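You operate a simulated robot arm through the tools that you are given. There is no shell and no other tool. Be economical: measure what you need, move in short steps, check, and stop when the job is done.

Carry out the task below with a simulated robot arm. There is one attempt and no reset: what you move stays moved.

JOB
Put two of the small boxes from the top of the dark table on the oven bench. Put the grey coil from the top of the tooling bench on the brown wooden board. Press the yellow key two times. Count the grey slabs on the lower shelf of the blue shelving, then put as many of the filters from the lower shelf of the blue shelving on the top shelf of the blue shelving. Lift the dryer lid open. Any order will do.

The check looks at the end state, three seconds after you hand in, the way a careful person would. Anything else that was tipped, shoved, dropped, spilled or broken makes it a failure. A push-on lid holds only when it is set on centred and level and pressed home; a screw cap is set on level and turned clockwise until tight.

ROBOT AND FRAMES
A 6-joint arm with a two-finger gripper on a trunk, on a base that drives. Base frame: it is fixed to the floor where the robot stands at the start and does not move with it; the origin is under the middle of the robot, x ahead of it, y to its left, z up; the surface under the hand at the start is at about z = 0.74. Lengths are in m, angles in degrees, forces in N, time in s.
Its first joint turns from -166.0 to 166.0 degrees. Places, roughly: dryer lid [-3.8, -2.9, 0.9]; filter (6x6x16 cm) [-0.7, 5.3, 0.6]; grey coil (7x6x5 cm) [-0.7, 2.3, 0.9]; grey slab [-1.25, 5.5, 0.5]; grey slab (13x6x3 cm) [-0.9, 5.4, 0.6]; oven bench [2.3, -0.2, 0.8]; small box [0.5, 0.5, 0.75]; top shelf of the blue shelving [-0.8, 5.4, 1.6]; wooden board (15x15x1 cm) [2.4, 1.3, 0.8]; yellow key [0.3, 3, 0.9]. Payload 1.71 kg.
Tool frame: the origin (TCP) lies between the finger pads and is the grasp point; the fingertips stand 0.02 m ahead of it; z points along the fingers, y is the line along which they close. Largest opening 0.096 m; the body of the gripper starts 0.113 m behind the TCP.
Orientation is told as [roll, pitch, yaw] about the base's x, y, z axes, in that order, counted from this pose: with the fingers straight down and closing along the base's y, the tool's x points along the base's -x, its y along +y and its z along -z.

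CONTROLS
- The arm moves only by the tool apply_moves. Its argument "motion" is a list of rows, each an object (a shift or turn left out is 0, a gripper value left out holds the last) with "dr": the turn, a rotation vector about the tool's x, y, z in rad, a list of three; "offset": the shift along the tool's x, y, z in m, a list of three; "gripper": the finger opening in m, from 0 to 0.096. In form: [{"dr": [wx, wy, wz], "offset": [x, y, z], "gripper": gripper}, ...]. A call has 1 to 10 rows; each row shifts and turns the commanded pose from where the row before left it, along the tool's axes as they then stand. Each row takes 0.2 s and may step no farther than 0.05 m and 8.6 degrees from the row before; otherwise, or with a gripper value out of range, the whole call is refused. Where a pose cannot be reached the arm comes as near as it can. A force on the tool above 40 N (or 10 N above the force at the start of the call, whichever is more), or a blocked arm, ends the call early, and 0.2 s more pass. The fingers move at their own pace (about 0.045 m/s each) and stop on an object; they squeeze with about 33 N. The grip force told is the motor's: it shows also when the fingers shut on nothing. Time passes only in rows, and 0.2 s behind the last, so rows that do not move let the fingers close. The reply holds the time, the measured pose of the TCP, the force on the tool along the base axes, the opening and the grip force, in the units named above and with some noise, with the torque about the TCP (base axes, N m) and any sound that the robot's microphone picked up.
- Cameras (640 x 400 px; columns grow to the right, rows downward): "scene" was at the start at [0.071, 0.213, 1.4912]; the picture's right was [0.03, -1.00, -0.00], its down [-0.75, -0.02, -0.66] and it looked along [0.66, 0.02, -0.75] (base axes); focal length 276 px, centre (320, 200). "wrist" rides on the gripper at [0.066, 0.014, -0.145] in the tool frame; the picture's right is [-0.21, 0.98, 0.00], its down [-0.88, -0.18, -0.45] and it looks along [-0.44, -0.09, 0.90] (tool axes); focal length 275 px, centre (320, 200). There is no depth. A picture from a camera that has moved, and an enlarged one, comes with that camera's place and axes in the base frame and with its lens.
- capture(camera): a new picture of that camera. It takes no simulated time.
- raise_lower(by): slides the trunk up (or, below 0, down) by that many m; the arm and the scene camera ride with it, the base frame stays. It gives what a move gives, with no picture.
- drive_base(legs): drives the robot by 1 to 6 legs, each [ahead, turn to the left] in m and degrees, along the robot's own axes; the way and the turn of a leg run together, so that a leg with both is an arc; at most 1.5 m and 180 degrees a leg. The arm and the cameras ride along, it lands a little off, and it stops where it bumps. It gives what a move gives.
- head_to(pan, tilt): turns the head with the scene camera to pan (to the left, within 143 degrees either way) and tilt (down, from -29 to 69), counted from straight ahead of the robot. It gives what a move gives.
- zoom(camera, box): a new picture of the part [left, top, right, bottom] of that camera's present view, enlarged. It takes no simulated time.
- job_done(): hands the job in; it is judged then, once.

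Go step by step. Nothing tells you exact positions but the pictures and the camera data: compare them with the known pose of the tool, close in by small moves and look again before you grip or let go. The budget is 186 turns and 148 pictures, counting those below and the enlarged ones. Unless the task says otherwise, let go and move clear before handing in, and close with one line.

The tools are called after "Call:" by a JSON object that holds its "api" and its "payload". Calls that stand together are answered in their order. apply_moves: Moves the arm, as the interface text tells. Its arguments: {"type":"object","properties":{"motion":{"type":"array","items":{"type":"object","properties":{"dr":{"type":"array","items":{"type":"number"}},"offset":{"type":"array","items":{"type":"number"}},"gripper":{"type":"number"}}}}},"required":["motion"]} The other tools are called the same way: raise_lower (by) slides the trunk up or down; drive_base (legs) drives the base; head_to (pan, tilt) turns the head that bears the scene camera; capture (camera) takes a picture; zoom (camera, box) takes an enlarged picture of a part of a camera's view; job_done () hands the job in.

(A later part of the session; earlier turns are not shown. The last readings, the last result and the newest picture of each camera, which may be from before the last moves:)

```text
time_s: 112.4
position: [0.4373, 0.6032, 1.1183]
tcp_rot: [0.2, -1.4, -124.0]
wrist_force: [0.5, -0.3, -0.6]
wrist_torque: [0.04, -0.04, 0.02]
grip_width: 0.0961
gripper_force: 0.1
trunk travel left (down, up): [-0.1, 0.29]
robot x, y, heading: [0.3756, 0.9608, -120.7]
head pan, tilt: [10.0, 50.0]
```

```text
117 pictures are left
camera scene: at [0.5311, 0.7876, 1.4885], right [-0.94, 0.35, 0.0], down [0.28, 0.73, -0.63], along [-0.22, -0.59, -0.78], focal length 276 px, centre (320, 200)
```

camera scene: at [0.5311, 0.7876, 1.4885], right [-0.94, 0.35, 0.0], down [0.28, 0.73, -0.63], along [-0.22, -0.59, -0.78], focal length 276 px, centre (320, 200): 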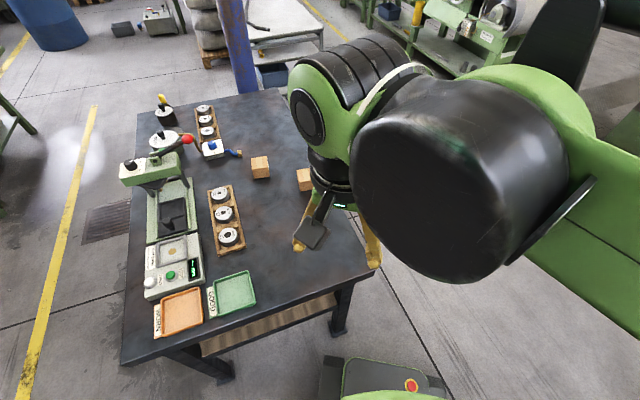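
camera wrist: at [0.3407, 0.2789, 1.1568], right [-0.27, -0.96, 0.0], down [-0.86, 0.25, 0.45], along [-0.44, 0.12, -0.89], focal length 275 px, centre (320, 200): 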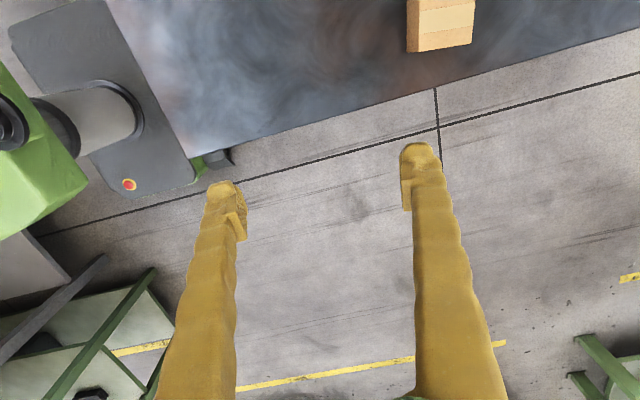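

Now box B lies 28° left of straight ahead. Turning the tool to yaw -90 and moving over it.

Call:
{"api": "apply_moves", "payload": {"motion": [{"dr": [0, 0.024, 0]}, {"dr": [0, 0, -0.1485]}, {"dr": [0, 0, -0.1485]}, {"dr": [0, 0, -0.1485]}, {"dr": [0, 0, -0.1485]}, {"offset": [-0.047, -0.01, 0]}, {"offset": [-0.047, -0.01, 0]}, {"offset": [-0.047, -0.01, 0]}, {"offset": [-0.047, -0.01, 0]}, {"offset": [-0.047, -0.01, 0]}]}}

Call:
{"api": "apply_moves", "payload": {"motion": [{"offset": [-0.047, -0.01, 0]}, {"offset": [-0.047, -0.01, 0]}, {"offset": [-0.047, -0.01, 0]}, {"offset": [-0.047, -0.01, 0]}, {"offset": [-0.045, -0.01, 0]}, {"offset": [0, 0, 0.05]}, {"offset": [0, 0, 0.05]}, {"offset": [0, 0, 0.05]}, {}]}}

Call:
{"api": "capture", "payload": {"camera": "wrist"}}

```text
time_s: 114.6
position: [0.3852, 0.3705, 1.1186]
tcp_rot: [0.0, -0.4, -90.0]
wrist_force: [-0.5, 0.9, 0.2]
wrist_torque: [-0.11, 0.01, 0.03]
grip_width: 0.096
gripper_force: 0.2
trunk travel left (down, up): [-0.1, 0.29]
robot x, y, heading: [0.3776, 0.9586, -120.9]
head pan, tilt: [10.0, 50.0]
```

```text
time_s: 116.6
position: [0.338, 0.1358, 0.9714]
tcp_rot: [0.0, -0.3, -90.1]
wrist_force: [0.1, -0.7, 0.1]
wrist_torque: [0.02, -0.02, 0.01]
grip_width: 0.0961
gripper_force: 0.0
trunk travel left (down, up): [-0.1, 0.29]
robot x, y, heading: [0.3736, 0.9568, -120.7]
head pan, tilt: [10.0, 50.0]
```

```text
116 pictures are left
camera wrist: at [0.3523, 0.2017, 1.1144], right [0.98, -0.21, 0.0], down [-0.19, -0.87, 0.45], along [-0.09, -0.44, -0.89], focal length 275 px, centre (320, 200)
```

wrist: 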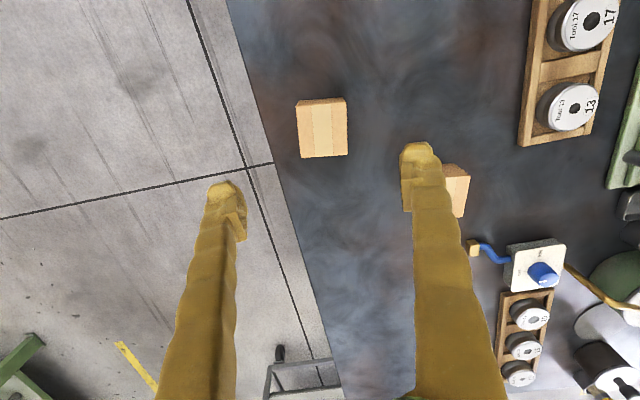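

Box B is centred at [0.342, 0.131], yawed about -5°. Aligning and descending.

Call:
{"api": "apply_moves", "payload": {"motion": [{"dr": [0, 0, 0.087], "offset": [-0.005, 0.004, 0]}, {"offset": [0, 0, 0.05]}, {"offset": [0, 0, 0.05]}, {"offset": [0, 0, 0.05]}, {"offset": [0, 0, 0.05]}, {}]}}

Call:
{"api": "capture", "payload": {"camera": "wrist"}}

```text
time_s: 118.0
position: [0.3406, 0.131, 0.7712]
tcp_rot: [0.0, -0.2, -95.1]
wrist_force: [-0.2, -0.8, -1.0]
wrist_torque: [0.05, 0.0, -0.03]
grip_width: 0.0959
gripper_force: 0.1
trunk travel left (down, up): [-0.1, 0.29]
robot x, y, heading: [0.3791, 0.9603, -120.7]
head pan, tilt: [10.0, 50.0]
```

```text
115 pictures are left
camera wrist: at [0.3616, 0.1953, 0.914], right [0.96, -0.29, 0.0], down [-0.26, -0.85, 0.45], along [-0.13, -0.43, -0.89], focal length 275 px, centre (320, 200)
```

wrist: 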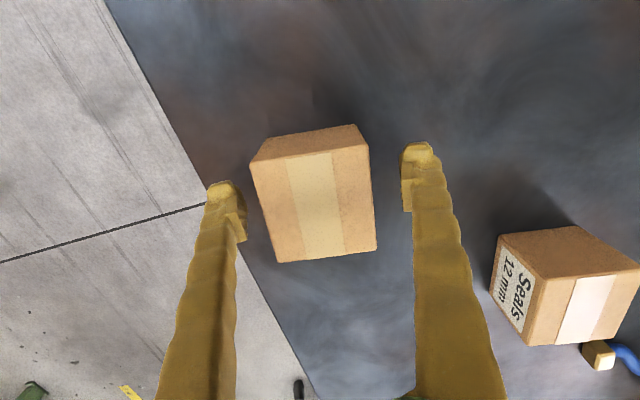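

Well placed between the fingers. Grip with time, then lift.

Call:
{"api": "apply_moves", "payload": {"motion": [{"offset": [0, 0, 0.002], "gripper": 0.0}, {}, {}, {}, {}, {}, {}, {}]}}

Call:
{"api": "apply_moves", "payload": {"motion": [{"offset": [0, 0, -0.02]}, {"offset": [0, 0, -0.05]}, {"offset": [0, 0, -0.05]}, {"offset": [0, 0, -0.05]}, {"offset": [0, 0, -0.05]}, {"offset": [0, 0, -0.05]}, {"offset": [0, 0, -0.05]}, {"offset": [0, 0, -0.03]}]}}

Call:
{"api": "capture", "payload": {"camera": "wrist"}}

```text
time_s: 119.8
position: [0.3412, 0.1303, 0.7695]
tcp_rot: [-0.1, -0.2, -95.2]
wrist_force: [-0.2, 0.3, 1.4]
wrist_torque: [0.0, -0.02, -0.05]
grip_width: 0.064
gripper_force: 33.3
trunk travel left (down, up): [-0.1, 0.29]
robot x, y, heading: [0.3745, 0.9553, -120.8]
head pan, tilt: [10.0, 50.0]
```

```text
time_s: 121.6
position: [0.3409, 0.1323, 1.1191]
tcp_rot: [0.0, -0.2, -95.1]
wrist_force: [0.0, -1.0, -1.2]
wrist_torque: [0.03, -0.01, 0.01]
grip_width: 0.0635
gripper_force: 33.9
trunk travel left (down, up): [-0.1, 0.29]
robot x, y, heading: [0.374, 0.9639, -120.7]
head pan, tilt: [10.0, 50.0]
```

```text
114 pictures are left
camera wrist: at [0.3617, 0.1971, 1.2634], right [0.96, -0.29, 0.0], down [-0.26, -0.85, 0.45], along [-0.13, -0.43, -0.89], focal length 275 px, centre (320, 200)
```

wrist: 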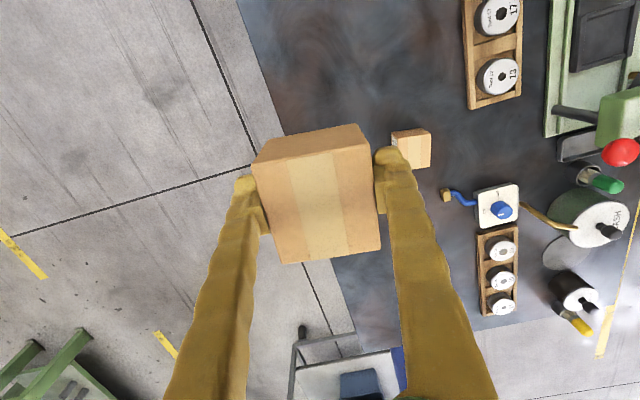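

Box B held. Retract the arm, then reverse the route to the oven bench.

Call:
{"api": "apply_moves", "payload": {"motion": [{"offset": [0.044, -0.0222, 0]}, {"offset": [0.044, -0.0222, 0]}, {"offset": [0.044, -0.0222, 0]}, {"offset": [0.044, -0.0222, 0]}, {"offset": [0.044, -0.0222, 0]}, {"offset": [0.044, -0.0222, 0]}, {"offset": [0.044, -0.0222, 0]}, {"offset": [0.044, -0.0222, 0]}, {"offset": [0.044, -0.0222, 0]}, {"offset": [0.044, -0.0222, 0]}]}}

Call:
{"api": "drive_base", "payload": {"legs": [[0, -59], [-1.0, 0], [0, 90], [0.8, 0]]}}

Call:
{"api": "head_to", "payload": {"pan": 75, "tilt": 35}}

Call:
{"api": "capture", "payload": {"camera": "scene"}}

```text
time_s: 123.8
position: [0.16, 0.5888, 1.1193]
tcp_rot: [0.0, -0.4, -95.1]
wrist_force: [0.6, 0.1, -1.6]
wrist_torque: [-0.02, 0.03, -0.01]
grip_width: 0.0629
gripper_force: 33.1
trunk travel left (down, up): [-0.1, 0.29]
robot x, y, heading: [0.3747, 0.9628, -121.0]
head pan, tilt: [10.0, 50.0]
```

```text
time_s: 146.0
position: [1.3828, -0.2683, 1.1177]
tcp_rot: [-0.1, -0.2, -63.9]
wrist_force: [0.7, 0.2, -0.9]
wrist_torque: [0.0, -0.03, -0.01]
grip_width: 0.0623
gripper_force: 33.4
trunk travel left (down, up): [-0.1, 0.29]
robot x, y, heading: [1.3757, 0.1661, -89.2]
head pan, tilt: [10.0, 50.0]
```

```text
time_s: 147.3
position: [1.3821, -0.2546, 1.1225]
tcp_rot: [-0.3, -0.9, -63.9]
wrist_force: [0.0, 2.5, 0.1]
wrist_torque: [-0.25, 0.03, 0.01]
grip_width: 0.0621
gripper_force: 33.4
trunk travel left (down, up): [-0.1, 0.29]
robot x, y, heading: [1.3756, 0.1591, -89.3]
head pan, tilt: [75.0, 35.0]
```

```text
113 pictures are left
camera scene: at [1.6688, 0.1542, 1.5111], right [-0.25, -0.97, -0.01], down [-0.56, 0.15, -0.82], along [0.79, -0.2, -0.58], focal length 276 px, centre (320, 200)
```

scene: 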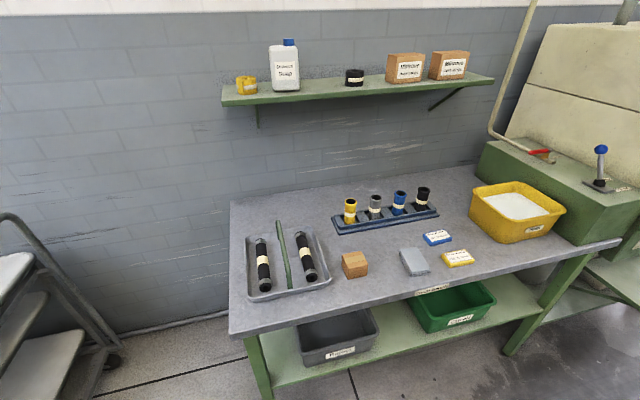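

Box 1 is standing well. Level and turn the tool, then carry box B to (2.19, -0.172).

Call:
{"api": "apply_moves", "payload": {"motion": [{"dr": [-0.005, 0.016, 0]}, {"dr": [0, 0, 0.149]}, {"dr": [0, 0, 0.149]}, {"dr": [0, 0, 0.149]}, {"offset": [0.005, 0.0475, 0]}, {"offset": [0.005, 0.0475, 0]}, {"offset": [0.005, 0.0475, 0]}, {"offset": [0.005, 0.0475, 0]}, {"offset": [0.005, 0.0475, 0]}, {"offset": [0.005, 0.0475, 0]}]}}

Call:
{"api": "apply_moves", "payload": {"motion": [{"offset": [0.005, 0.0475, 0]}, {"offset": [0.005, 0.0475, 0]}, {"offset": [0.005, 0.0475, 0]}, {"offset": [0.005, 0.0475, 0]}, {"offset": [0.005, 0.0475, 0]}, {"offset": [0.005, 0.0475, 0]}, {"offset": [0.005, 0.0475, 0]}, {"offset": [0.005, 0.0475, 0]}, {"offset": [0.005, 0.0475, 0]}, {}]}}

Call:
{"api": "capture", "payload": {"camera": "wrist"}}

```text
time_s: 149.5
position: [1.6653, -0.2199, 1.1253]
tcp_rot: [0.1, 0.1, -89.5]
wrist_force: [-0.5, 1.7, -0.5]
wrist_torque: [-0.26, -0.1, 0.02]
grip_width: 0.0623
gripper_force: 33.3
trunk travel left (down, up): [-0.1, 0.29]
robot x, y, heading: [1.3767, 0.1623, -89.4]
head pan, tilt: [75.0, 35.0]
```

```text
time_s: 151.7
position: [2.0974, -0.1713, 1.1232]
tcp_rot: [0.1, 0.0, -89.5]
wrist_force: [0.4, 0.3, -0.5]
wrist_torque: [0.01, 0.02, -0.04]
grip_width: 0.0626
gripper_force: 33.2
trunk travel left (down, up): [-0.1, 0.29]
robot x, y, heading: [1.3783, 0.1624, -89.2]
head pan, tilt: [75.0, 35.0]
```

```text
112 pictures are left
camera wrist: at [2.1112, -0.1059, 1.2673], right [0.98, -0.2, 0.0], down [-0.18, -0.88, 0.45], along [-0.09, -0.44, -0.9], focal length 275 px, centre (320, 200)
```

wrist: 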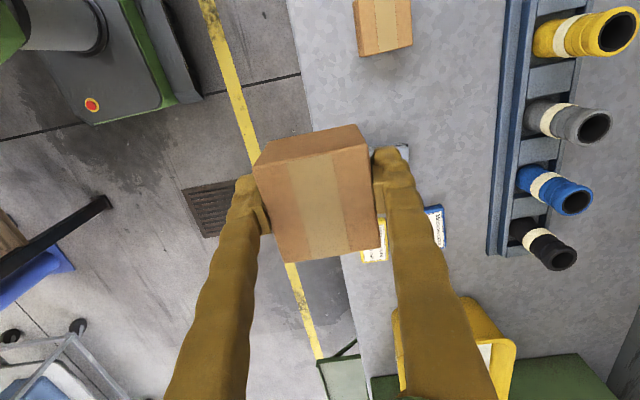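

Free y span is -0.11 to -0.25; target centre -0.18. Moving in and lowering.

Call:
{"api": "apply_moves", "payload": {"motion": [{"offset": [-0.004, 0.046, 0]}, {"offset": [-0.004, 0.046, 0]}, {"offset": [0, 0, 0.05]}, {"offset": [0, 0, 0.05]}, {"offset": [0, 0, 0.05]}, {"offset": [0, 0, 0.05]}, {"offset": [0, 0, 0.035]}, {}]}}

Call:
{"api": "capture", "payload": {"camera": "wrist"}}

```text
time_s: 153.5
position: [2.1881, -0.1771, 0.8886]
tcp_rot: [0.1, 0.1, -89.5]
wrist_force: [-0.4, 0.0, 0.4]
wrist_torque: [0.01, 0.04, 0.0]
grip_width: 0.0621
gripper_force: 33.2
trunk travel left (down, up): [-0.1, 0.29]
robot x, y, heading: [1.3748, 0.1593, -89.2]
head pan, tilt: [75.0, 35.0]
```

```text
111 pictures are left
camera wrist: at [2.2024, -0.1125, 1.0323], right [0.98, -0.2, 0.0], down [-0.18, -0.88, 0.45], along [-0.09, -0.44, -0.9], focal length 275 px, centre (320, 200)
```

wrist: 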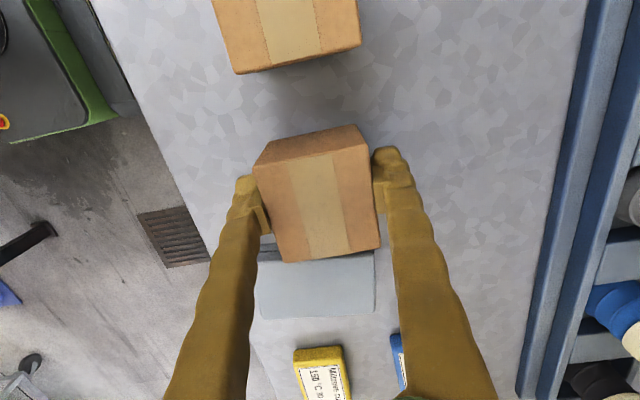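

Both gaps about 4 cm. Fine descent.

Call:
{"api": "apply_moves", "payload": {"motion": [{"offset": [0, 0, 0.004]}, {"offset": [0, 0, 0.004]}, {"offset": [0, 0, 0.003]}, {"offset": [0, 0, 0.003]}, {"offset": [0, 0, 0.002]}, {}]}}

Call:
{"api": "apply_moves", "payload": {"motion": [{"offset": [0, 0, 0.0015]}, {"offset": [0, 0, 0.0015]}, {}]}}

```text
time_s: 154.4
position: [2.187, -0.1621, 0.8854]
tcp_rot: [0.2, -1.1, -89.4]
wrist_force: [-0.4, -0.2, -0.5]
wrist_torque: [-0.1, -0.02, -0.01]
grip_width: 0.0621
gripper_force: 33.1
trunk travel left (down, up): [-0.1, 0.29]
robot x, y, heading: [1.374, 0.1672, -89.2]
head pan, tilt: [75.0, 35.0]
stopped in row 4: the force on the tool passed its limit at 45 N (the readings are from after the stop); the commanded pose is now the measured one
```

```text
time_s: 155.2
position: [2.1871, -0.1669, 0.8829]
tcp_rot: [0.1, -1.0, -89.4]
wrist_force: [2.6, -0.1, 7.5]
wrist_torque: [0.24, 0.06, -0.08]
grip_width: 0.062
gripper_force: 32.8
trunk travel left (down, up): [-0.1, 0.29]
robot x, y, heading: [1.373, 0.16, -89.6]
head pan, tilt: [75.0, 35.0]
```

Contact felt lightly. I level the tool and lower to contact again, then open.

Call:
{"api": "apply_moves", "payload": {"motion": [{"offset": [0, 0, -0.003]}, {"dr": [0, 0.017, 0]}, {"offset": [-0.006, 0, 0]}, {"offset": [0, 0, 0.0015]}, {"offset": [0, 0, 0.0015]}, {}]}}

Call:
{"api": "capture", "payload": {"camera": "wrist"}}

```text
time_s: 156.6
position: [2.1863, -0.1716, 0.8825]
tcp_rot: [0.1, -0.1, -89.5]
wrist_force: [2.6, -0.1, 5.6]
wrist_torque: [-0.24, 0.01, 0.07]
grip_width: 0.0622
gripper_force: 32.3
trunk travel left (down, up): [-0.1, 0.29]
robot x, y, heading: [1.374, 0.1611, -89.4]
head pan, tilt: [75.0, 35.0]
```

```text
110 pictures are left
camera wrist: at [2.2009, -0.1065, 1.0262], right [0.98, -0.2, 0.0], down [-0.18, -0.88, 0.44], along [-0.09, -0.44, -0.9], focal length 275 px, centre (320, 200)
```

wrist: 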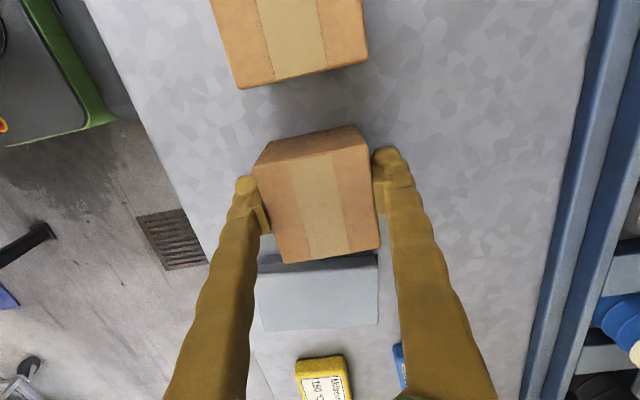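

Resting on the bench with light load. Opening and rising.

Call:
{"api": "apply_moves", "payload": {"motion": [{"offset": [0, 0, 0.0005]}, {"gripper": 0.096}, {}, {}, {"offset": [0, 0, -0.03]}, {"offset": [0, 0, -0.05]}, {"offset": [0, 0, -0.05]}, {"offset": [0, 0, -0.05]}, {"offset": [0, 0, -0.05]}]}}

Call:
{"api": "capture", "payload": {"camera": "wrist"}}

```text
time_s: 158.6
position: [2.1871, -0.1739, 1.1112]
tcp_rot: [0.1, 0.1, -89.5]
wrist_force: [0.1, -1.5, -0.2]
wrist_torque: [-0.02, 0.04, -0.01]
grip_width: 0.0958
gripper_force: 0.1
trunk travel left (down, up): [-0.1, 0.29]
robot x, y, heading: [1.3738, 0.161, -89.7]
head pan, tilt: [75.0, 35.0]
```

```text
109 pictures are left
camera wrist: at [2.2018, -0.1075, 1.2559], right [0.98, -0.2, 0.0], down [-0.18, -0.88, 0.44], along [-0.09, -0.44, -0.9], focal length 275 px, centre (320, 200)
```

wrist: 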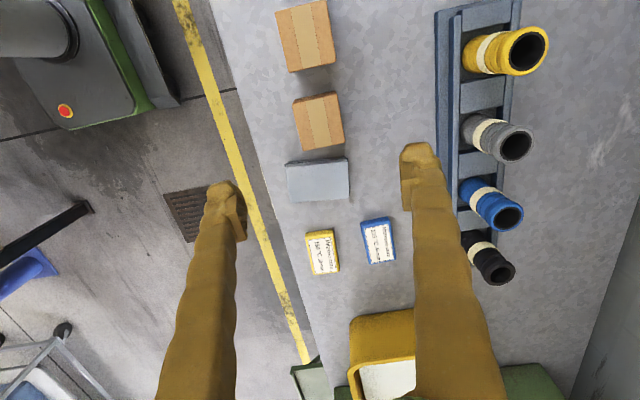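

Call:
{"api": "zoom", "payload": {"camera": "scene", "box": [230, 200, 480, 320]}}

Call:
{"api": "zoom", "payload": {"camera": "wrist", "box": [230, 0, 430, 280]}}

```text
2.56 times, centred on (355, 260) of scene
camera zoom: at [1.6695, 0.15, 1.511], right [-0.25, -0.97, -0.01], down [-0.56, 0.15, -0.82], along [0.79, -0.19, -0.58], focal length 707 px, centre (230, 46)
```

zoom: 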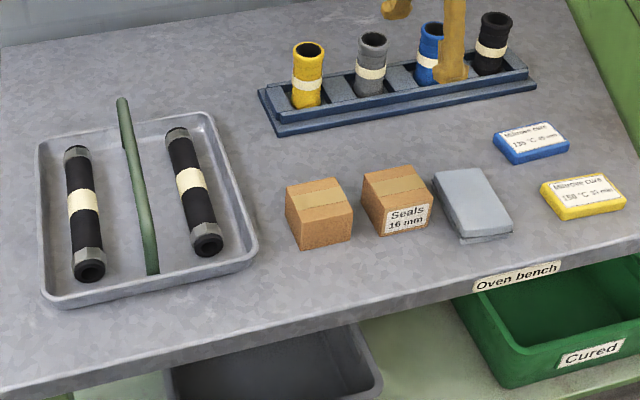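

```text
1.43 times, centred on (330, 140) of wrist
camera zoom: at [2.2018, -0.1075, 1.2559], right [0.98, -0.2, 0.0], down [-0.18, -0.88, 0.44], along [-0.09, -0.44, -0.9], focal length 393 px, centre (306, 286)
```

zoom: 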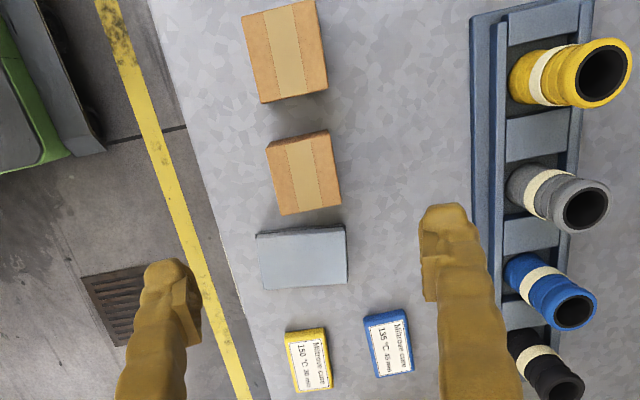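

Both boxes are on the bench ("Oven bench" label). Now retract the arm and drive round to the west side of the tooling bench for the coil.

Call:
{"api": "apply_moves", "payload": {"motion": [{"offset": [-0.008, -0.048, 0]}, {"offset": [-0.008, -0.048, 0]}, {"offset": [-0.008, -0.048, 0]}, {"offset": [-0.008, -0.048, 0]}, {"offset": [-0.008, -0.048, 0]}, {"offset": [-0.008, -0.048, 0]}, {"offset": [-0.008, -0.048, 0]}, {"offset": [-0.008, -0.048, 0]}, {"offset": [-0.008, -0.048, 0]}, {"offset": [-0.008, -0.048, 0]}]}}

Call:
{"api": "apply_moves", "payload": {"motion": [{"offset": [-0.008, -0.048, 0]}, {"offset": [-0.008, -0.048, 0]}, {"offset": [-0.008, -0.048, 0]}, {"offset": [-0.008, -0.048, 0]}, {"offset": [-0.008, -0.048, 0]}, {"offset": [-0.008, -0.048, 0]}]}}

Call:
{"api": "drive_base", "payload": {"legs": [[-0.8, 0], [0, -90.5], [1.5, 0], [1.3, 0], [0, -90], [0.7, 0]]}}

Call:
{"api": "head_to", "payload": {"pan": -50, "tilt": 30}}

Call:
{"api": "capture", "payload": {"camera": "scene"}}

```text
time_s: 160.8
position: [1.707, -0.2554, 1.1101]
tcp_rot: [0.1, 0.1, -89.5]
wrist_force: [1.5, -0.6, -1.0]
wrist_torque: [0.03, 0.04, -0.04]
grip_width: 0.0963
gripper_force: 0.0
trunk travel left (down, up): [-0.1, 0.29]
robot x, y, heading: [1.376, 0.163, -89.3]
head pan, tilt: [75.0, 35.0]
```

```text
time_s: 162.2
position: [1.4187, -0.3084, 1.1085]
tcp_rot: [0.1, 0.1, -89.5]
wrist_force: [0.1, -0.7, 0.2]
wrist_torque: [-0.02, 0.03, -0.05]
grip_width: 0.0958
gripper_force: 0.2
trunk travel left (down, up): [-0.1, 0.29]
robot x, y, heading: [1.3731, 0.1581, -89.3]
head pan, tilt: [75.0, 35.0]
```

```text
time_s: 202.8
position: [-1.4691, 2.1621, 1.1089]
tcp_rot: [0.2, 0.0, 89.5]
wrist_force: [-0.2, -0.2, 0.4]
wrist_torque: [-0.01, 0.0, -0.02]
grip_width: 0.0959
gripper_force: 0.0
trunk travel left (down, up): [-0.1, 0.29]
robot x, y, heading: [-1.4316, 1.6926, 89.2]
head pan, tilt: [75.0, 35.0]
```

```text
time_s: 204.8
position: [-1.4703, 2.1377, 1.1179]
tcp_rot: [0.0, -1.1, 89.4]
wrist_force: [-0.3, -0.3, 0.1]
wrist_torque: [0.02, -0.01, -0.01]
grip_width: 0.0961
gripper_force: 0.0
trunk travel left (down, up): [-0.1, 0.29]
robot x, y, heading: [-1.4339, 1.6908, 89.5]
head pan, tilt: [-50.0, 30.0]
```

```text
106 pictures are left
camera scene: at [-1.576, 1.7262, 1.5189], right [0.63, -0.77, 0.0], down [-0.39, -0.32, -0.87], along [0.67, 0.55, -0.5], focal length 276 px, centre (320, 200)
```

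scene: 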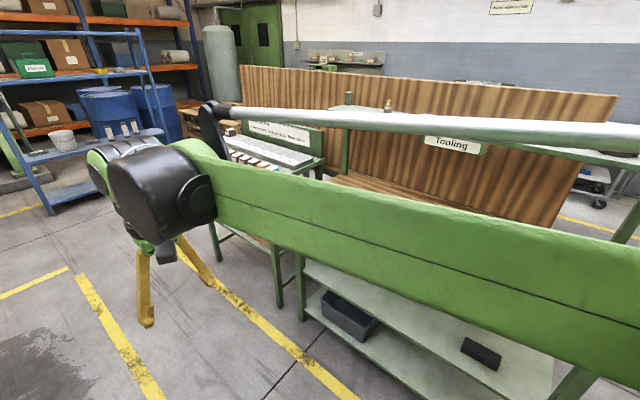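

The arm hides the bench. I drive on 0.55 m and look to the right.

Call:
{"api": "drive_base", "payload": {"legs": [[0.6, 0]]}}

Call:
{"api": "head_to", "payload": {"pan": -105, "tilt": 35}}

Call:
{"api": "capture", "payload": {"camera": "scene"}}

```text
time_s: 209.3
position: [-1.4634, 2.7482, 1.1158]
tcp_rot: [0.0, -0.7, 89.4]
wrist_force: [-0.3, 0.7, 0.8]
wrist_torque: [0.02, -0.02, -0.04]
grip_width: 0.0957
gripper_force: 0.0
trunk travel left (down, up): [-0.1, 0.29]
robot x, y, heading: [-1.4241, 2.2909, 89.6]
head pan, tilt: [-50.0, 30.0]
```

```text
time_s: 210.6
position: [-1.4635, 2.7247, 1.1234]
tcp_rot: [0.1, -1.9, 89.5]
wrist_force: [0.0, -0.7, 0.6]
wrist_torque: [0.08, 0.04, -0.02]
grip_width: 0.0961
gripper_force: 0.1
trunk travel left (down, up): [-0.1, 0.29]
robot x, y, heading: [-1.4289, 2.2973, 89.5]
head pan, tilt: [-105.0, 35.0]
```

```text
105 pictures are left
camera scene: at [-1.5543, 2.2518, 1.5115], right [-0.27, -0.96, 0.01], down [-0.55, 0.15, -0.82], along [0.79, -0.22, -0.57], focal length 276 px, centre (320, 200)
```

scene: 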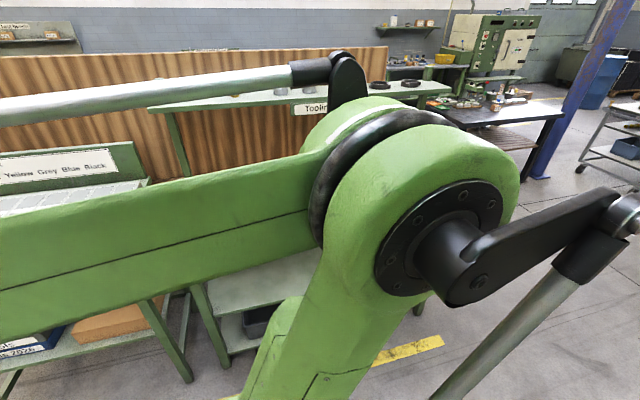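

I'll use the wrist camera instead: swing the arm to the right, over the bench's front edge.

Call:
{"api": "apply_moves", "payload": {"motion": [{"dr": [0, 0.033, 0]}, {"offset": [0.015, -0.045, 0]}, {"offset": [0.015, -0.045, 0]}, {"offset": [0.015, -0.045, 0]}, {"offset": [0.015, -0.045, 0]}, {"offset": [0.015, -0.045, 0]}, {"offset": [0.015, -0.045, 0]}, {"offset": [0.015, -0.045, 0]}, {"offset": [0.015, -0.045, 0]}]}}

Call:
{"api": "apply_moves", "payload": {"motion": [{"offset": [0.04, -0.02, 0]}, {"offset": [0.04, -0.02, 0]}, {"offset": [0.04, -0.02, 0]}, {"offset": [0.04, -0.02, 0]}, {"offset": [0.04, -0.02, 0]}, {"offset": [0.04, -0.02, 0]}, {"offset": [0.04, -0.02, 0]}]}}

Call:
{"api": "capture", "payload": {"camera": "wrist"}}

Call:
{"api": "capture", "payload": {"camera": "scene"}}

```text
time_s: 212.6
position: [-1.1054, 2.6242, 1.1165]
tcp_rot: [0.0, 1.1, 89.8]
wrist_force: [0.5, 3.1, 0.2]
wrist_torque: [-0.41, 0.0, 0.0]
grip_width: 0.0963
gripper_force: 0.0
trunk travel left (down, up): [-0.1, 0.29]
robot x, y, heading: [-1.4274, 2.292, 89.3]
head pan, tilt: [-105.0, 35.0]
```

```text
time_s: 213.3
position: [-1.0987, 2.5847, 1.1212]
tcp_rot: [0.3, 0.4, 101.5]
wrist_force: [0.3, -0.6, -0.7]
wrist_torque: [0.07, 0.02, 0.01]
grip_width: 0.0961
gripper_force: 0.1
trunk travel left (down, up): [-0.1, 0.29]
robot x, y, heading: [-1.4297, 2.2938, 89.4]
head pan, tilt: [-105.0, 35.0]
stopped in row 3: the arm was blocked; the commanded pose is now the measured one
```

```text
104 pictures are left
camera wrist: at [-1.0974, 2.5192, 1.2658], right [-1.0, 0.0, 0.0], down [0.0, 0.9, 0.44], along [0.0, 0.44, -0.9], focal length 275 px, centre (320, 200)
```

wrist: 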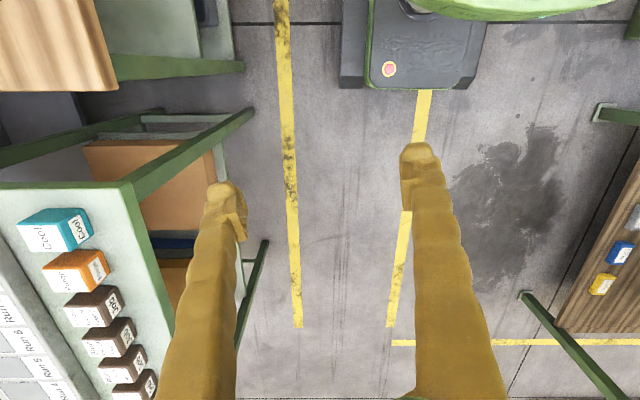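

```text
103 pictures are left
camera scene: at [-1.5544, 2.2505, 1.5114], right [-0.27, -0.96, 0.01], down [-0.55, 0.15, -0.82], along [0.79, -0.22, -0.57], focal length 276 px, centre (320, 200)
```

scene: 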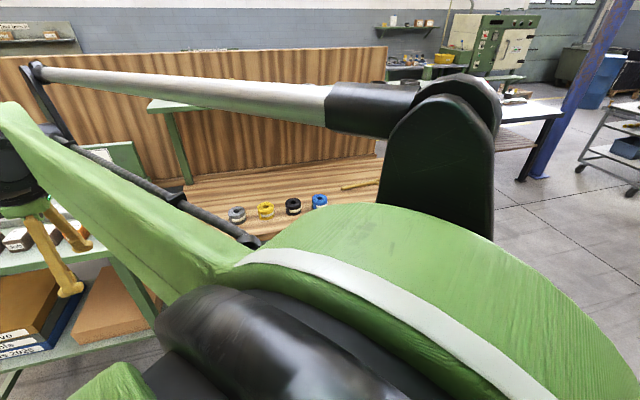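

The arm is blocked by the head on this side, so I'll face the bench: turn right 90° so the coil (seen at about [-0.69, 2.33], left of yellow, black, blue ones) is straight ahead.

Call:
{"api": "drive_base", "payload": {"legs": [[0, -90]]}}

Call:
{"api": "head_to", "payload": {"pan": 5, "tilt": 35}}

Call:
{"api": "capture", "payload": {"camera": "scene"}}

```text
time_s: 219.6
position: [-1.1213, 1.9728, 1.1231]
tcp_rot: [0.0, 0.3, 14.3]
wrist_force: [0.2, -0.3, 0.7]
wrist_torque: [0.02, -0.02, 0.02]
grip_width: 0.0959
gripper_force: 0.0
trunk travel left (down, up): [-0.1, 0.29]
robot x, y, heading: [-1.4252, 2.2967, -0.1]
head pan, tilt: [-105.0, 35.0]
```

```text
time_s: 221.4
position: [-1.1188, 1.9732, 1.1316]
tcp_rot: [-0.1, -0.5, 16.5]
wrist_force: [0.3, 0.7, -1.3]
wrist_torque: [-0.01, 0.0, 0.0]
grip_width: 0.0959
gripper_force: 0.1
trunk travel left (down, up): [-0.1, 0.29]
robot x, y, heading: [-1.4259, 2.2949, 0.4]
head pan, tilt: [5.0, 35.0]
```

```text
102 pictures are left
camera scene: at [-1.3654, 2.4521, 1.5112], right [-0.61, -0.8, 0.01], down [-0.46, 0.34, -0.82], along [0.65, -0.5, -0.58], focal length 276 px, centre (320, 200)
```

scene: 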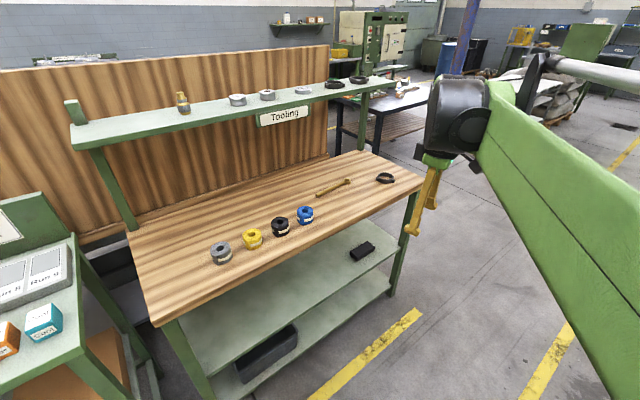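

Clear view. The grey coil is at about [-0.70, 2.33] on the tooling bench; the overhead shelf front is at x≈-0.53. Moving above the coil.

Call:
{"api": "apply_moves", "payload": {"motion": [{"dr": [0, 0, 0.144]}, {"dr": [0, 0.008, 0.144]}, {"offset": [-0.035, 0.0295, 0]}, {"offset": [-0.035, 0.0295, 0]}, {"offset": [-0.035, 0.0295, 0]}, {"offset": [-0.035, 0.0295, 0]}, {"offset": [-0.035, 0.0295, 0]}, {"offset": [-0.035, 0.0295, 0]}, {"offset": [-0.035, 0.0295, 0]}, {"offset": [-0.035, 0.0295, 0]}]}}

Call:
{"api": "apply_moves", "payload": {"motion": [{"offset": [-0.035, 0.0295, 0]}, {"offset": [-0.035, 0.0295, 0]}, {"offset": [-0.035, 0.0295, 0]}, {"offset": [-0.035, 0.0295, 0]}, {"offset": [0, 0, 0.05]}, {}]}}

Call:
{"api": "capture", "payload": {"camera": "wrist"}}

Call:
{"api": "capture", "payload": {"camera": "scene"}}

```text
time_s: 223.6
position: [-0.85, 2.1987, 1.1292]
tcp_rot: [0.1, -0.1, -2.1]
wrist_force: [0.0, -1.3, 0.5]
wrist_torque: [0.04, -0.05, -0.01]
grip_width: 0.096
gripper_force: 0.1
trunk travel left (down, up): [-0.1, 0.29]
robot x, y, heading: [-1.4252, 2.2928, -0.2]
head pan, tilt: [5.0, 35.0]
```

```text
time_s: 225.0
position: [-0.7058, 2.3118, 1.0784]
tcp_rot: [0.1, -0.1, -2.2]
wrist_force: [1.0, 1.2, -0.4]
wrist_torque: [0.02, 0.03, 0.0]
grip_width: 0.0959
gripper_force: 0.1
trunk travel left (down, up): [-0.1, 0.29]
robot x, y, heading: [-1.4279, 2.293, 0.2]
head pan, tilt: [5.0, 35.0]
```

```text
101 pictures are left
camera wrist: at [-0.7694, 2.3276, 1.2223], right [0.24, 0.97, 0.0], down [0.87, -0.22, 0.45], along [0.43, -0.11, -0.9], focal length 275 px, centre (320, 200)
```

wrist: 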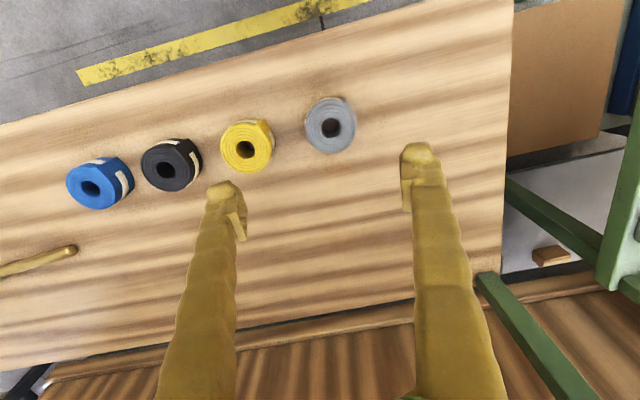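

```text
100 pictures are left
camera scene: at [-1.3474, 2.5136, 1.5101], right [0.09, -1.0, 0.0], down [-0.58, -0.05, -0.81], along [0.81, 0.07, -0.59], focal length 276 px, centre (320, 200)
```

scene: 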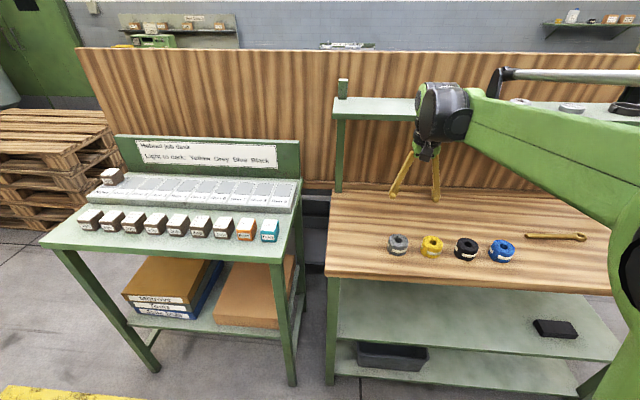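

The grey coil's centre is about [-0.706, 2.324], the yellow one 3.4 cm beside it. I narrow the opening to 8 cm, centre, go down to just above it and look.

Call:
{"api": "apply_moves", "payload": {"motion": [{"offset": [0, 0.012, 0], "gripper": 0.082}, {"offset": [0, 0, 0.05]}, {"offset": [0, 0, 0.04]}, {"offset": [0, 0, 0.025]}, {}]}}

Call:
{"api": "capture", "payload": {"camera": "wrist"}}

Call:
{"api": "zoom", "payload": {"camera": "scene", "box": [340, 140, 540, 280]}}

```text
time_s: 226.2
position: [-0.7056, 2.3222, 0.9622]
tcp_rot: [0.1, 0.0, -2.2]
wrist_force: [0.7, -0.6, 0.4]
wrist_torque: [-0.01, 0.01, 0.01]
grip_width: 0.0819
gripper_force: 0.1
trunk travel left (down, up): [-0.1, 0.29]
robot x, y, heading: [-1.4275, 2.2937, -0.1]
head pan, tilt: [5.0, 35.0]
```

```text
99 pictures are left
camera wrist: at [-0.7687, 2.3386, 1.1068], right [0.24, 0.97, 0.0], down [0.87, -0.22, 0.45], along [0.43, -0.11, -0.9], focal length 275 px, centre (320, 200)
```

wrist: 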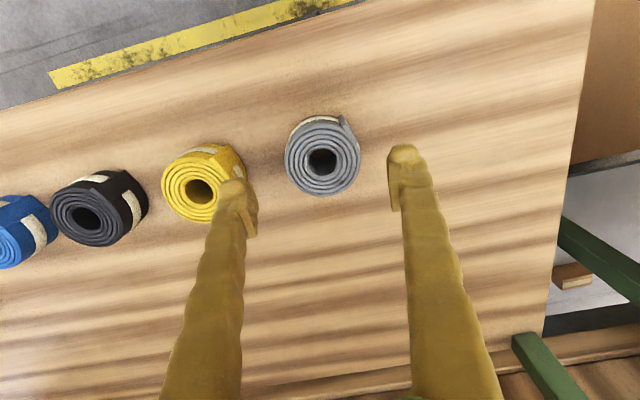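

```text
2.86 times, centred on (440, 210) of scene
camera zoom: at [-1.3474, 2.5135, 1.5101], right [0.09, -1.0, 0.0], down [-0.58, -0.05, -0.81], along [0.81, 0.07, -0.59], focal length 789 px, centre (-23, 171)
```

zoom: 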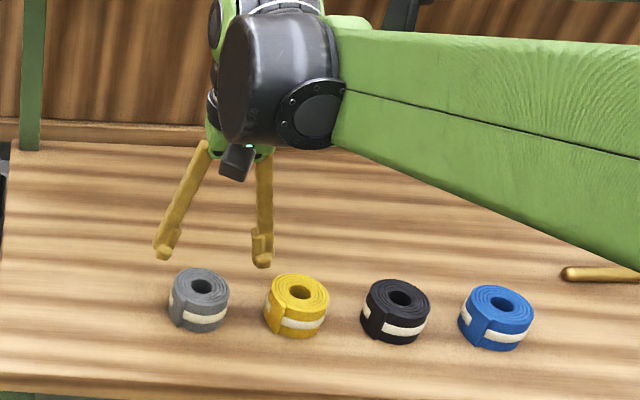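

Coil top at z≈0.91, centred. Descend to z≈0.886 with ~9 mm clearance to the yellow coil, then grip.

Call:
{"api": "apply_moves", "payload": {"motion": [{"offset": [0, 0.003, 0.025]}, {"offset": [0, 0, 0.025]}, {"offset": [0, 0, 0.015]}, {"offset": [0, 0, 0.01]}, {}]}}

Call:
{"api": "capture", "payload": {"camera": "wrist"}}

```text
time_s: 227.4
position: [-0.7038, 2.3271, 0.8879]
tcp_rot: [0.1, -0.1, -2.2]
wrist_force: [0.4, 0.2, 0.0]
wrist_torque: [0.02, 0.02, 0.04]
grip_width: 0.0823
gripper_force: 0.1
trunk travel left (down, up): [-0.1, 0.29]
robot x, y, heading: [-1.4282, 2.2937, 0.1]
head pan, tilt: [5.0, 35.0]
```

```text
97 pictures are left
camera wrist: at [-0.768, 2.3423, 1.032], right [0.24, 0.97, 0.0], down [0.87, -0.22, 0.45], along [0.43, -0.11, -0.9], focal length 275 px, centre (320, 200)
```

wrist: 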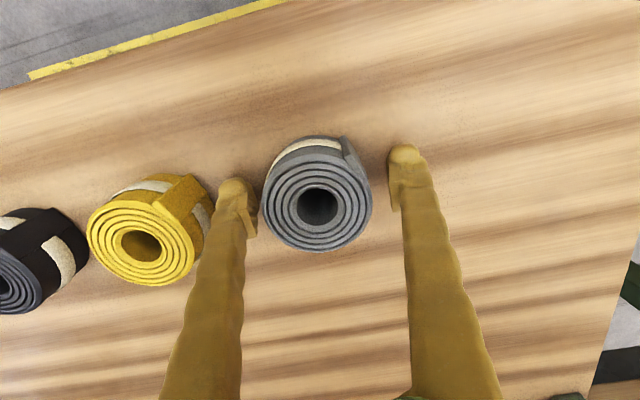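

Fingers straddle it cleanly. Grip and lift.

Call:
{"api": "apply_moves", "payload": {"motion": [{"gripper": 0.0}, {}, {}, {}, {}, {}, {}]}}

Call:
{"api": "apply_moves", "payload": {"motion": [{"offset": [0, 0, -0.02]}, {"offset": [0, 0, -0.04]}, {"offset": [0, 0, -0.05]}, {"offset": [0, 0, -0.05]}, {"offset": [0, 0, -0.05]}, {"offset": [0, 0, -0.03]}]}}

Call:
{"api": "capture", "payload": {"camera": "wrist"}}

```text
time_s: 229.0
position: [-0.7048, 2.3255, 0.889]
tcp_rot: [0.2, -0.2, -2.3]
wrist_force: [0.0, -2.6, 2.9]
wrist_torque: [0.02, -0.05, 0.0]
grip_width: 0.0649
gripper_force: 32.9
trunk travel left (down, up): [-0.1, 0.29]
robot x, y, heading: [-1.4245, 2.2935, 0.1]
head pan, tilt: [5.0, 35.0]
```

```text
time_s: 230.4
position: [-0.7045, 2.3265, 1.1289]
tcp_rot: [0.1, -0.1, -2.2]
wrist_force: [-0.5, -0.2, -0.7]
wrist_torque: [-0.02, 0.02, 0.03]
grip_width: 0.0648
gripper_force: 33.2
trunk travel left (down, up): [-0.1, 0.29]
robot x, y, heading: [-1.4294, 2.2971, -0.0]
head pan, tilt: [5.0, 35.0]
```

```text
96 pictures are left
camera wrist: at [-0.7681, 2.3417, 1.2731], right [0.24, 0.97, 0.0], down [0.87, -0.22, 0.45], along [0.43, -0.11, -0.9], focal length 275 px, centre (320, 200)
```

wrist: 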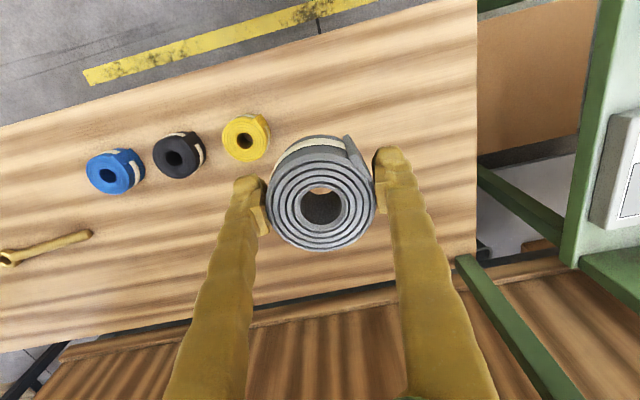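

Coil held. Retract, then drive back through the gap to the cart with a small S-curve to reach the board.

Call:
{"api": "apply_moves", "payload": {"motion": [{"offset": [0.046, 0, 0]}, {"offset": [0.046, 0, 0]}, {"offset": [0.046, 0, 0]}, {"offset": [0.046, 0, 0]}, {"offset": [0.046, 0, 0]}, {"offset": [0.046, 0, 0]}]}}

Call:
{"api": "drive_base", "payload": {"legs": [[0, -90], [1.33, 0], [0, 90], [1.1, 0], [1.1, 0]]}}

Call:
{"api": "drive_base", "payload": {"legs": [[0.35, 30], [0.35, -30]]}}

Call:
{"api": "head_to", "payload": {"pan": 0, "tilt": 35}}

Call:
{"api": "capture", "payload": {"camera": "scene"}}

```text
time_s: 231.8
position: [-0.9832, 2.3376, 1.1284]
tcp_rot: [0.1, -0.2, -2.0]
wrist_force: [-0.1, 0.7, -0.7]
wrist_torque: [-0.03, -0.04, -0.05]
grip_width: 0.0648
gripper_force: 32.9
trunk travel left (down, up): [-0.1, 0.29]
robot x, y, heading: [-1.4235, 2.2929, 0.1]
head pan, tilt: [5.0, 35.0]
```

```text
time_s: 267.1
position: [1.2131, 0.9337, 1.1289]
tcp_rot: [0.1, -0.1, -4.0]
wrist_force: [0.1, 0.8, -1.1]
wrist_torque: [0.03, 0.0, 0.0]
grip_width: 0.063
gripper_force: 33.1
trunk travel left (down, up): [-0.1, 0.29]
robot x, y, heading: [0.768, 0.9069, -1.8]
head pan, tilt: [5.0, 35.0]
```

```text
time_s: 272.5
position: [1.8699, 1.0943, 1.1345]
tcp_rot: [0.0, -0.9, -3.8]
wrist_force: [0.1, -0.2, -1.2]
wrist_torque: [0.0, 0.0, -0.02]
grip_width: 0.0628
gripper_force: 32.6
trunk travel left (down, up): [-0.1, 0.29]
robot x, y, heading: [1.44, 1.0644, -1.3]
head pan, tilt: [5.0, 35.0]
```

```text
time_s: 273.2
position: [1.844, 1.0935, 1.1433]
tcp_rot: [0.1, -2.1, -3.8]
wrist_force: [0.2, -0.1, -1.6]
wrist_torque: [0.05, 0.01, 0.0]
grip_width: 0.0626
gripper_force: 32.8
trunk travel left (down, up): [-0.1, 0.29]
robot x, y, heading: [1.4363, 1.0645, -1.6]
head pan, tilt: [0.0, 35.0]
```

```text
95 pictures are left
camera scene: at [1.4762, 1.2745, 1.5119], right [-0.03, -1.0, 0.0], down [-0.56, 0.02, -0.83], along [0.83, -0.02, -0.56], focal length 276 px, centre (320, 200)
```

scene: 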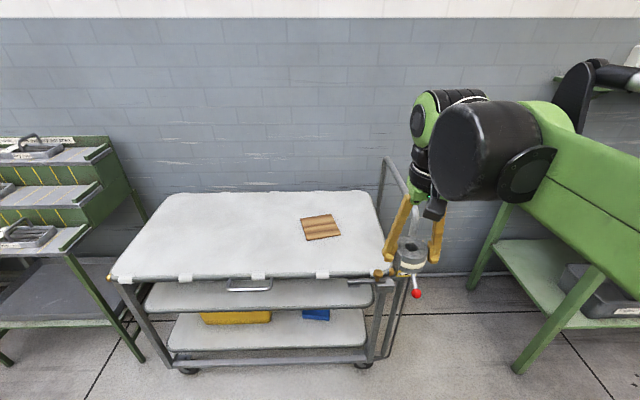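

The board is at about [2.31, 1.25]. Levelling the tool and reaching over the cart.

Call:
{"api": "apply_moves", "payload": {"motion": [{"dr": [0, 0.036, 0]}, {"offset": [-0.046, 0.017, 0]}, {"offset": [-0.046, 0.017, 0]}, {"offset": [-0.046, 0.017, 0]}, {"offset": [-0.046, 0.017, 0]}, {"offset": [-0.046, 0.017, 0]}, {"offset": [-0.046, 0.017, 0]}, {"offset": [-0.046, 0.017, 0]}, {"offset": [-0.046, 0.017, 0]}, {"offset": [-0.046, 0.017, 0]}]}}

Call:
{"api": "capture", "payload": {"camera": "wrist"}}

Call:
{"api": "capture", "payload": {"camera": "scene"}}

```text
time_s: 275.4
position: [2.2757, 1.2193, 1.138]
tcp_rot: [0.1, 0.3, -3.8]
wrist_force: [-1.2, -0.2, -0.7]
wrist_torque: [0.06, -0.05, 0.0]
grip_width: 0.0626
gripper_force: 32.8
trunk travel left (down, up): [-0.1, 0.29]
robot x, y, heading: [1.4356, 1.0678, -1.6]
head pan, tilt: [0.0, 35.0]
```

```text
94 pictures are left
camera wrist: at [2.2132, 1.2366, 1.2826], right [0.27, 0.96, 0.0], down [0.86, -0.24, 0.44], along [0.42, -0.12, -0.9], focal length 275 px, centre (320, 200)
```

wrist: 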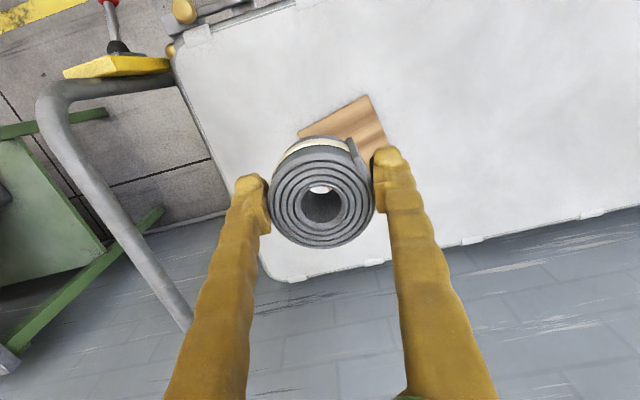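

```text
93 pictures are left
camera scene: at [1.5234, 1.273, 1.5101], right [-0.03, -1.0, 0.0], down [-0.59, 0.02, -0.81], along [0.81, -0.02, -0.59], focal length 276 px, centre (320, 200)
```

scene: 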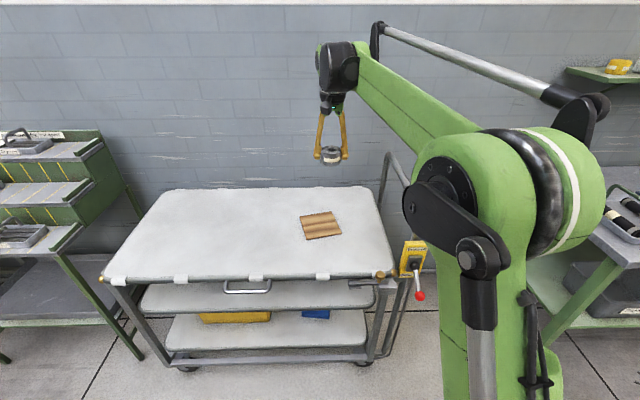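

Triangulating, the board centre is about [2.362, 1.252], top z≈0.78. Moving above it and lowering partway.

Call:
{"api": "apply_moves", "payload": {"motion": [{"offset": [-0.042, 0.013, 0]}, {"offset": [-0.042, 0.013, 0]}, {"offset": [0, 0, 0.05]}, {"offset": [0, 0, 0.05]}, {"offset": [0, 0, 0.05]}, {"offset": [0, 0, 0.05]}, {}]}}

Call:
{"api": "capture", "payload": {"camera": "wrist"}}

Call:
{"api": "zoom", "payload": {"camera": "scene", "box": [220, 100, 420, 260]}}

```text
time_s: 277.0
position: [2.3622, 1.2414, 0.9379]
tcp_rot: [0.1, 0.4, -3.6]
wrist_force: [-1.0, 1.2, -1.9]
wrist_torque: [0.03, 0.02, -0.02]
grip_width: 0.0629
gripper_force: 33.0
trunk travel left (down, up): [-0.1, 0.29]
robot x, y, heading: [1.4371, 1.0652, -1.5]
head pan, tilt: [0.0, 35.0]
```

```text
92 pictures are left
camera wrist: at [2.2995, 1.2588, 1.0818], right [0.27, 0.96, 0.0], down [0.87, -0.24, 0.44], along [0.42, -0.12, -0.9], focal length 275 px, centre (320, 200)
```

wrist: 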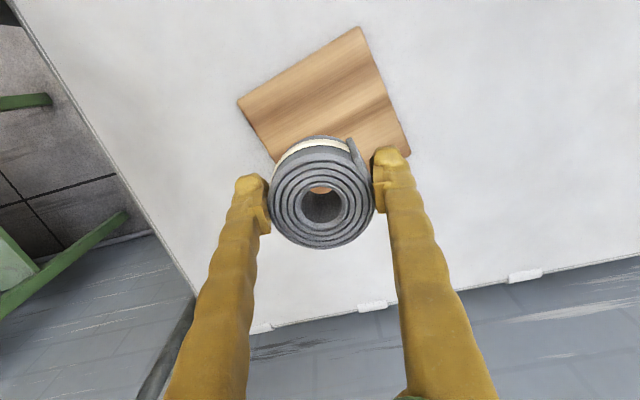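

```text
2.50 times, centred on (320, 180) of scene
camera zoom: at [1.525, 1.2734, 1.5101], right [-0.03, -1.0, 0.0], down [-0.59, 0.02, -0.81], along [0.81, -0.02, -0.59], focal length 690 px, centre (320, 250)
```

zoom: 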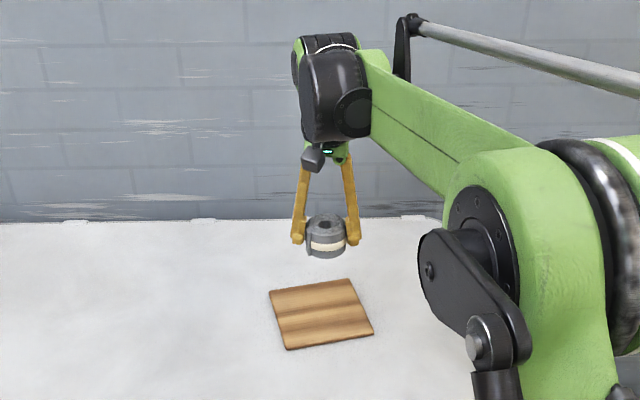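

Aligned over the board (centre ≈[2.362,1.248]). Lowering stepwise.

Call:
{"api": "apply_moves", "payload": {"motion": [{"offset": [0, 0.007, 0.04]}, {"offset": [0, 0, 0.04]}, {"offset": [0, 0, 0.02]}, {"offset": [0, 0, 0.01]}, {}]}}

Call:
{"api": "zoom", "payload": {"camera": "scene", "box": [260, 140, 400, 260]}}

```text
time_s: 278.2
position: [2.3596, 1.2483, 0.8264]
tcp_rot: [0.1, 0.2, -3.7]
wrist_force: [0.4, 0.3, -1.9]
wrist_torque: [0.01, 0.01, -0.04]
grip_width: 0.0626
gripper_force: 32.9
trunk travel left (down, up): [-0.1, 0.29]
robot x, y, heading: [1.439, 1.0671, -1.7]
head pan, tilt: [0.0, 35.0]
```

```text
3.33 times, centred on (330, 200) of scene
camera zoom: at [1.5246, 1.2733, 1.5101], right [-0.03, -1.0, 0.0], down [-0.59, 0.02, -0.81], along [0.81, -0.02, -0.59], focal length 920 px, centre (287, 200)
```

zoom: 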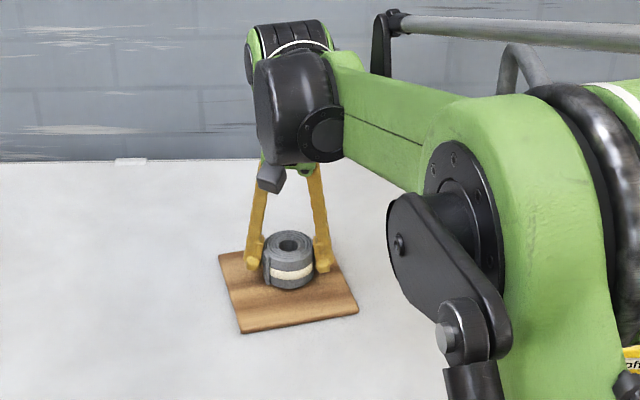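

Call:
{"api": "apply_moves", "payload": {"motion": [{"offset": [0, 0, 0.004]}, {"offset": [0, 0, 0.003]}, {"offset": [0, 0, 0.003]}, {"offset": [0, 0, 0.003]}, {"offset": [0, 0, 0.003]}, {}]}}

```text
time_s: 279.0
position: [2.3468, 1.2482, 0.8354]
tcp_rot: [0.1, -0.7, -3.7]
wrist_force: [-1.0, -0.1, 1.0]
wrist_torque: [0.0, -0.11, 0.0]
grip_width: 0.0624
gripper_force: 32.7
trunk travel left (down, up): [-0.1, 0.29]
robot x, y, heading: [1.4353, 1.0628, -1.6]
head pan, tilt: [0.0, 35.0]
stopped in row 4: the force on the tool passed its limit at 46 N (the readings are from after the stop); the commanded pose is now the measured one
```

Contact found at about z=0.815 (the re-anchor lifted it). Level, shift forward 1.3 cm, and come down again gently.

Call:
{"api": "apply_moves", "payload": {"motion": [{"dr": [0, 0.016, 0]}, {"offset": [-0.013, 0, 0]}, {"offset": [0, 0, 0.01]}, {"offset": [0, 0, 0.006]}, {"offset": [0, 0, 0.002]}, {}]}}

Call:
{"api": "apply_moves", "payload": {"motion": [{"offset": [0, 0, 0.0015]}, {}]}}

```text
time_s: 280.0
position: [2.3463, 1.2477, 0.8347]
tcp_rot: [0.4, -0.7, -3.7]
wrist_force: [-1.3, -0.5, -0.5]
wrist_torque: [0.03, -0.09, 0.0]
grip_width: 0.0628
gripper_force: 32.6
trunk travel left (down, up): [-0.1, 0.29]
robot x, y, heading: [1.4383, 1.061, -1.9]
head pan, tilt: [0.0, 35.0]
stopped in row 5: the force on the tool passed its limit at 50 N (the readings are from after the stop); the commanded pose is now the measured one
```

```text
time_s: 280.6
position: [2.3509, 1.2488, 0.8313]
tcp_rot: [0.3, -0.6, -3.6]
wrist_force: [0.9, -0.4, -1.1]
wrist_torque: [0.0, 0.05, 0.03]
grip_width: 0.0624
gripper_force: 33.0
trunk travel left (down, up): [-0.1, 0.29]
robot x, y, heading: [1.438, 1.0643, -1.8]
head pan, tilt: [0.0, 35.0]
```

Call:
{"api": "apply_moves", "payload": {"motion": [{"dr": [0, 0.012, 0]}, {"offset": [-0.01, 0, 0]}, {"offset": [0, 0, 0.006]}, {"offset": [0, 0, 0.002]}, {}]}}

Call:
{"api": "apply_moves", "payload": {"motion": [{"offset": [0, 0, 0.0015]}, {"offset": [0, 0, 0.001]}, {}]}}

```text
time_s: 281.8
position: [2.3603, 1.2461, 0.8218]
tcp_rot: [0.3, 0.0, -3.7]
wrist_force: [0.5, 0.2, -1.3]
wrist_torque: [0.01, 0.01, -0.01]
grip_width: 0.0627
gripper_force: 33.0
trunk travel left (down, up): [-0.1, 0.29]
robot x, y, heading: [1.4395, 1.0701, -1.6]
head pan, tilt: [0.0, 35.0]
```

```text
time_s: 282.6
position: [2.3604, 1.247, 0.822]
tcp_rot: [0.3, -0.1, -3.7]
wrist_force: [7.3, -0.3, 18.3]
wrist_torque: [0.19, -0.03, 0.03]
grip_width: 0.0623
gripper_force: 33.4
trunk travel left (down, up): [-0.1, 0.29]
robot x, y, heading: [1.4384, 1.0666, -1.5]
head pan, tilt: [0.0, 35.0]
```

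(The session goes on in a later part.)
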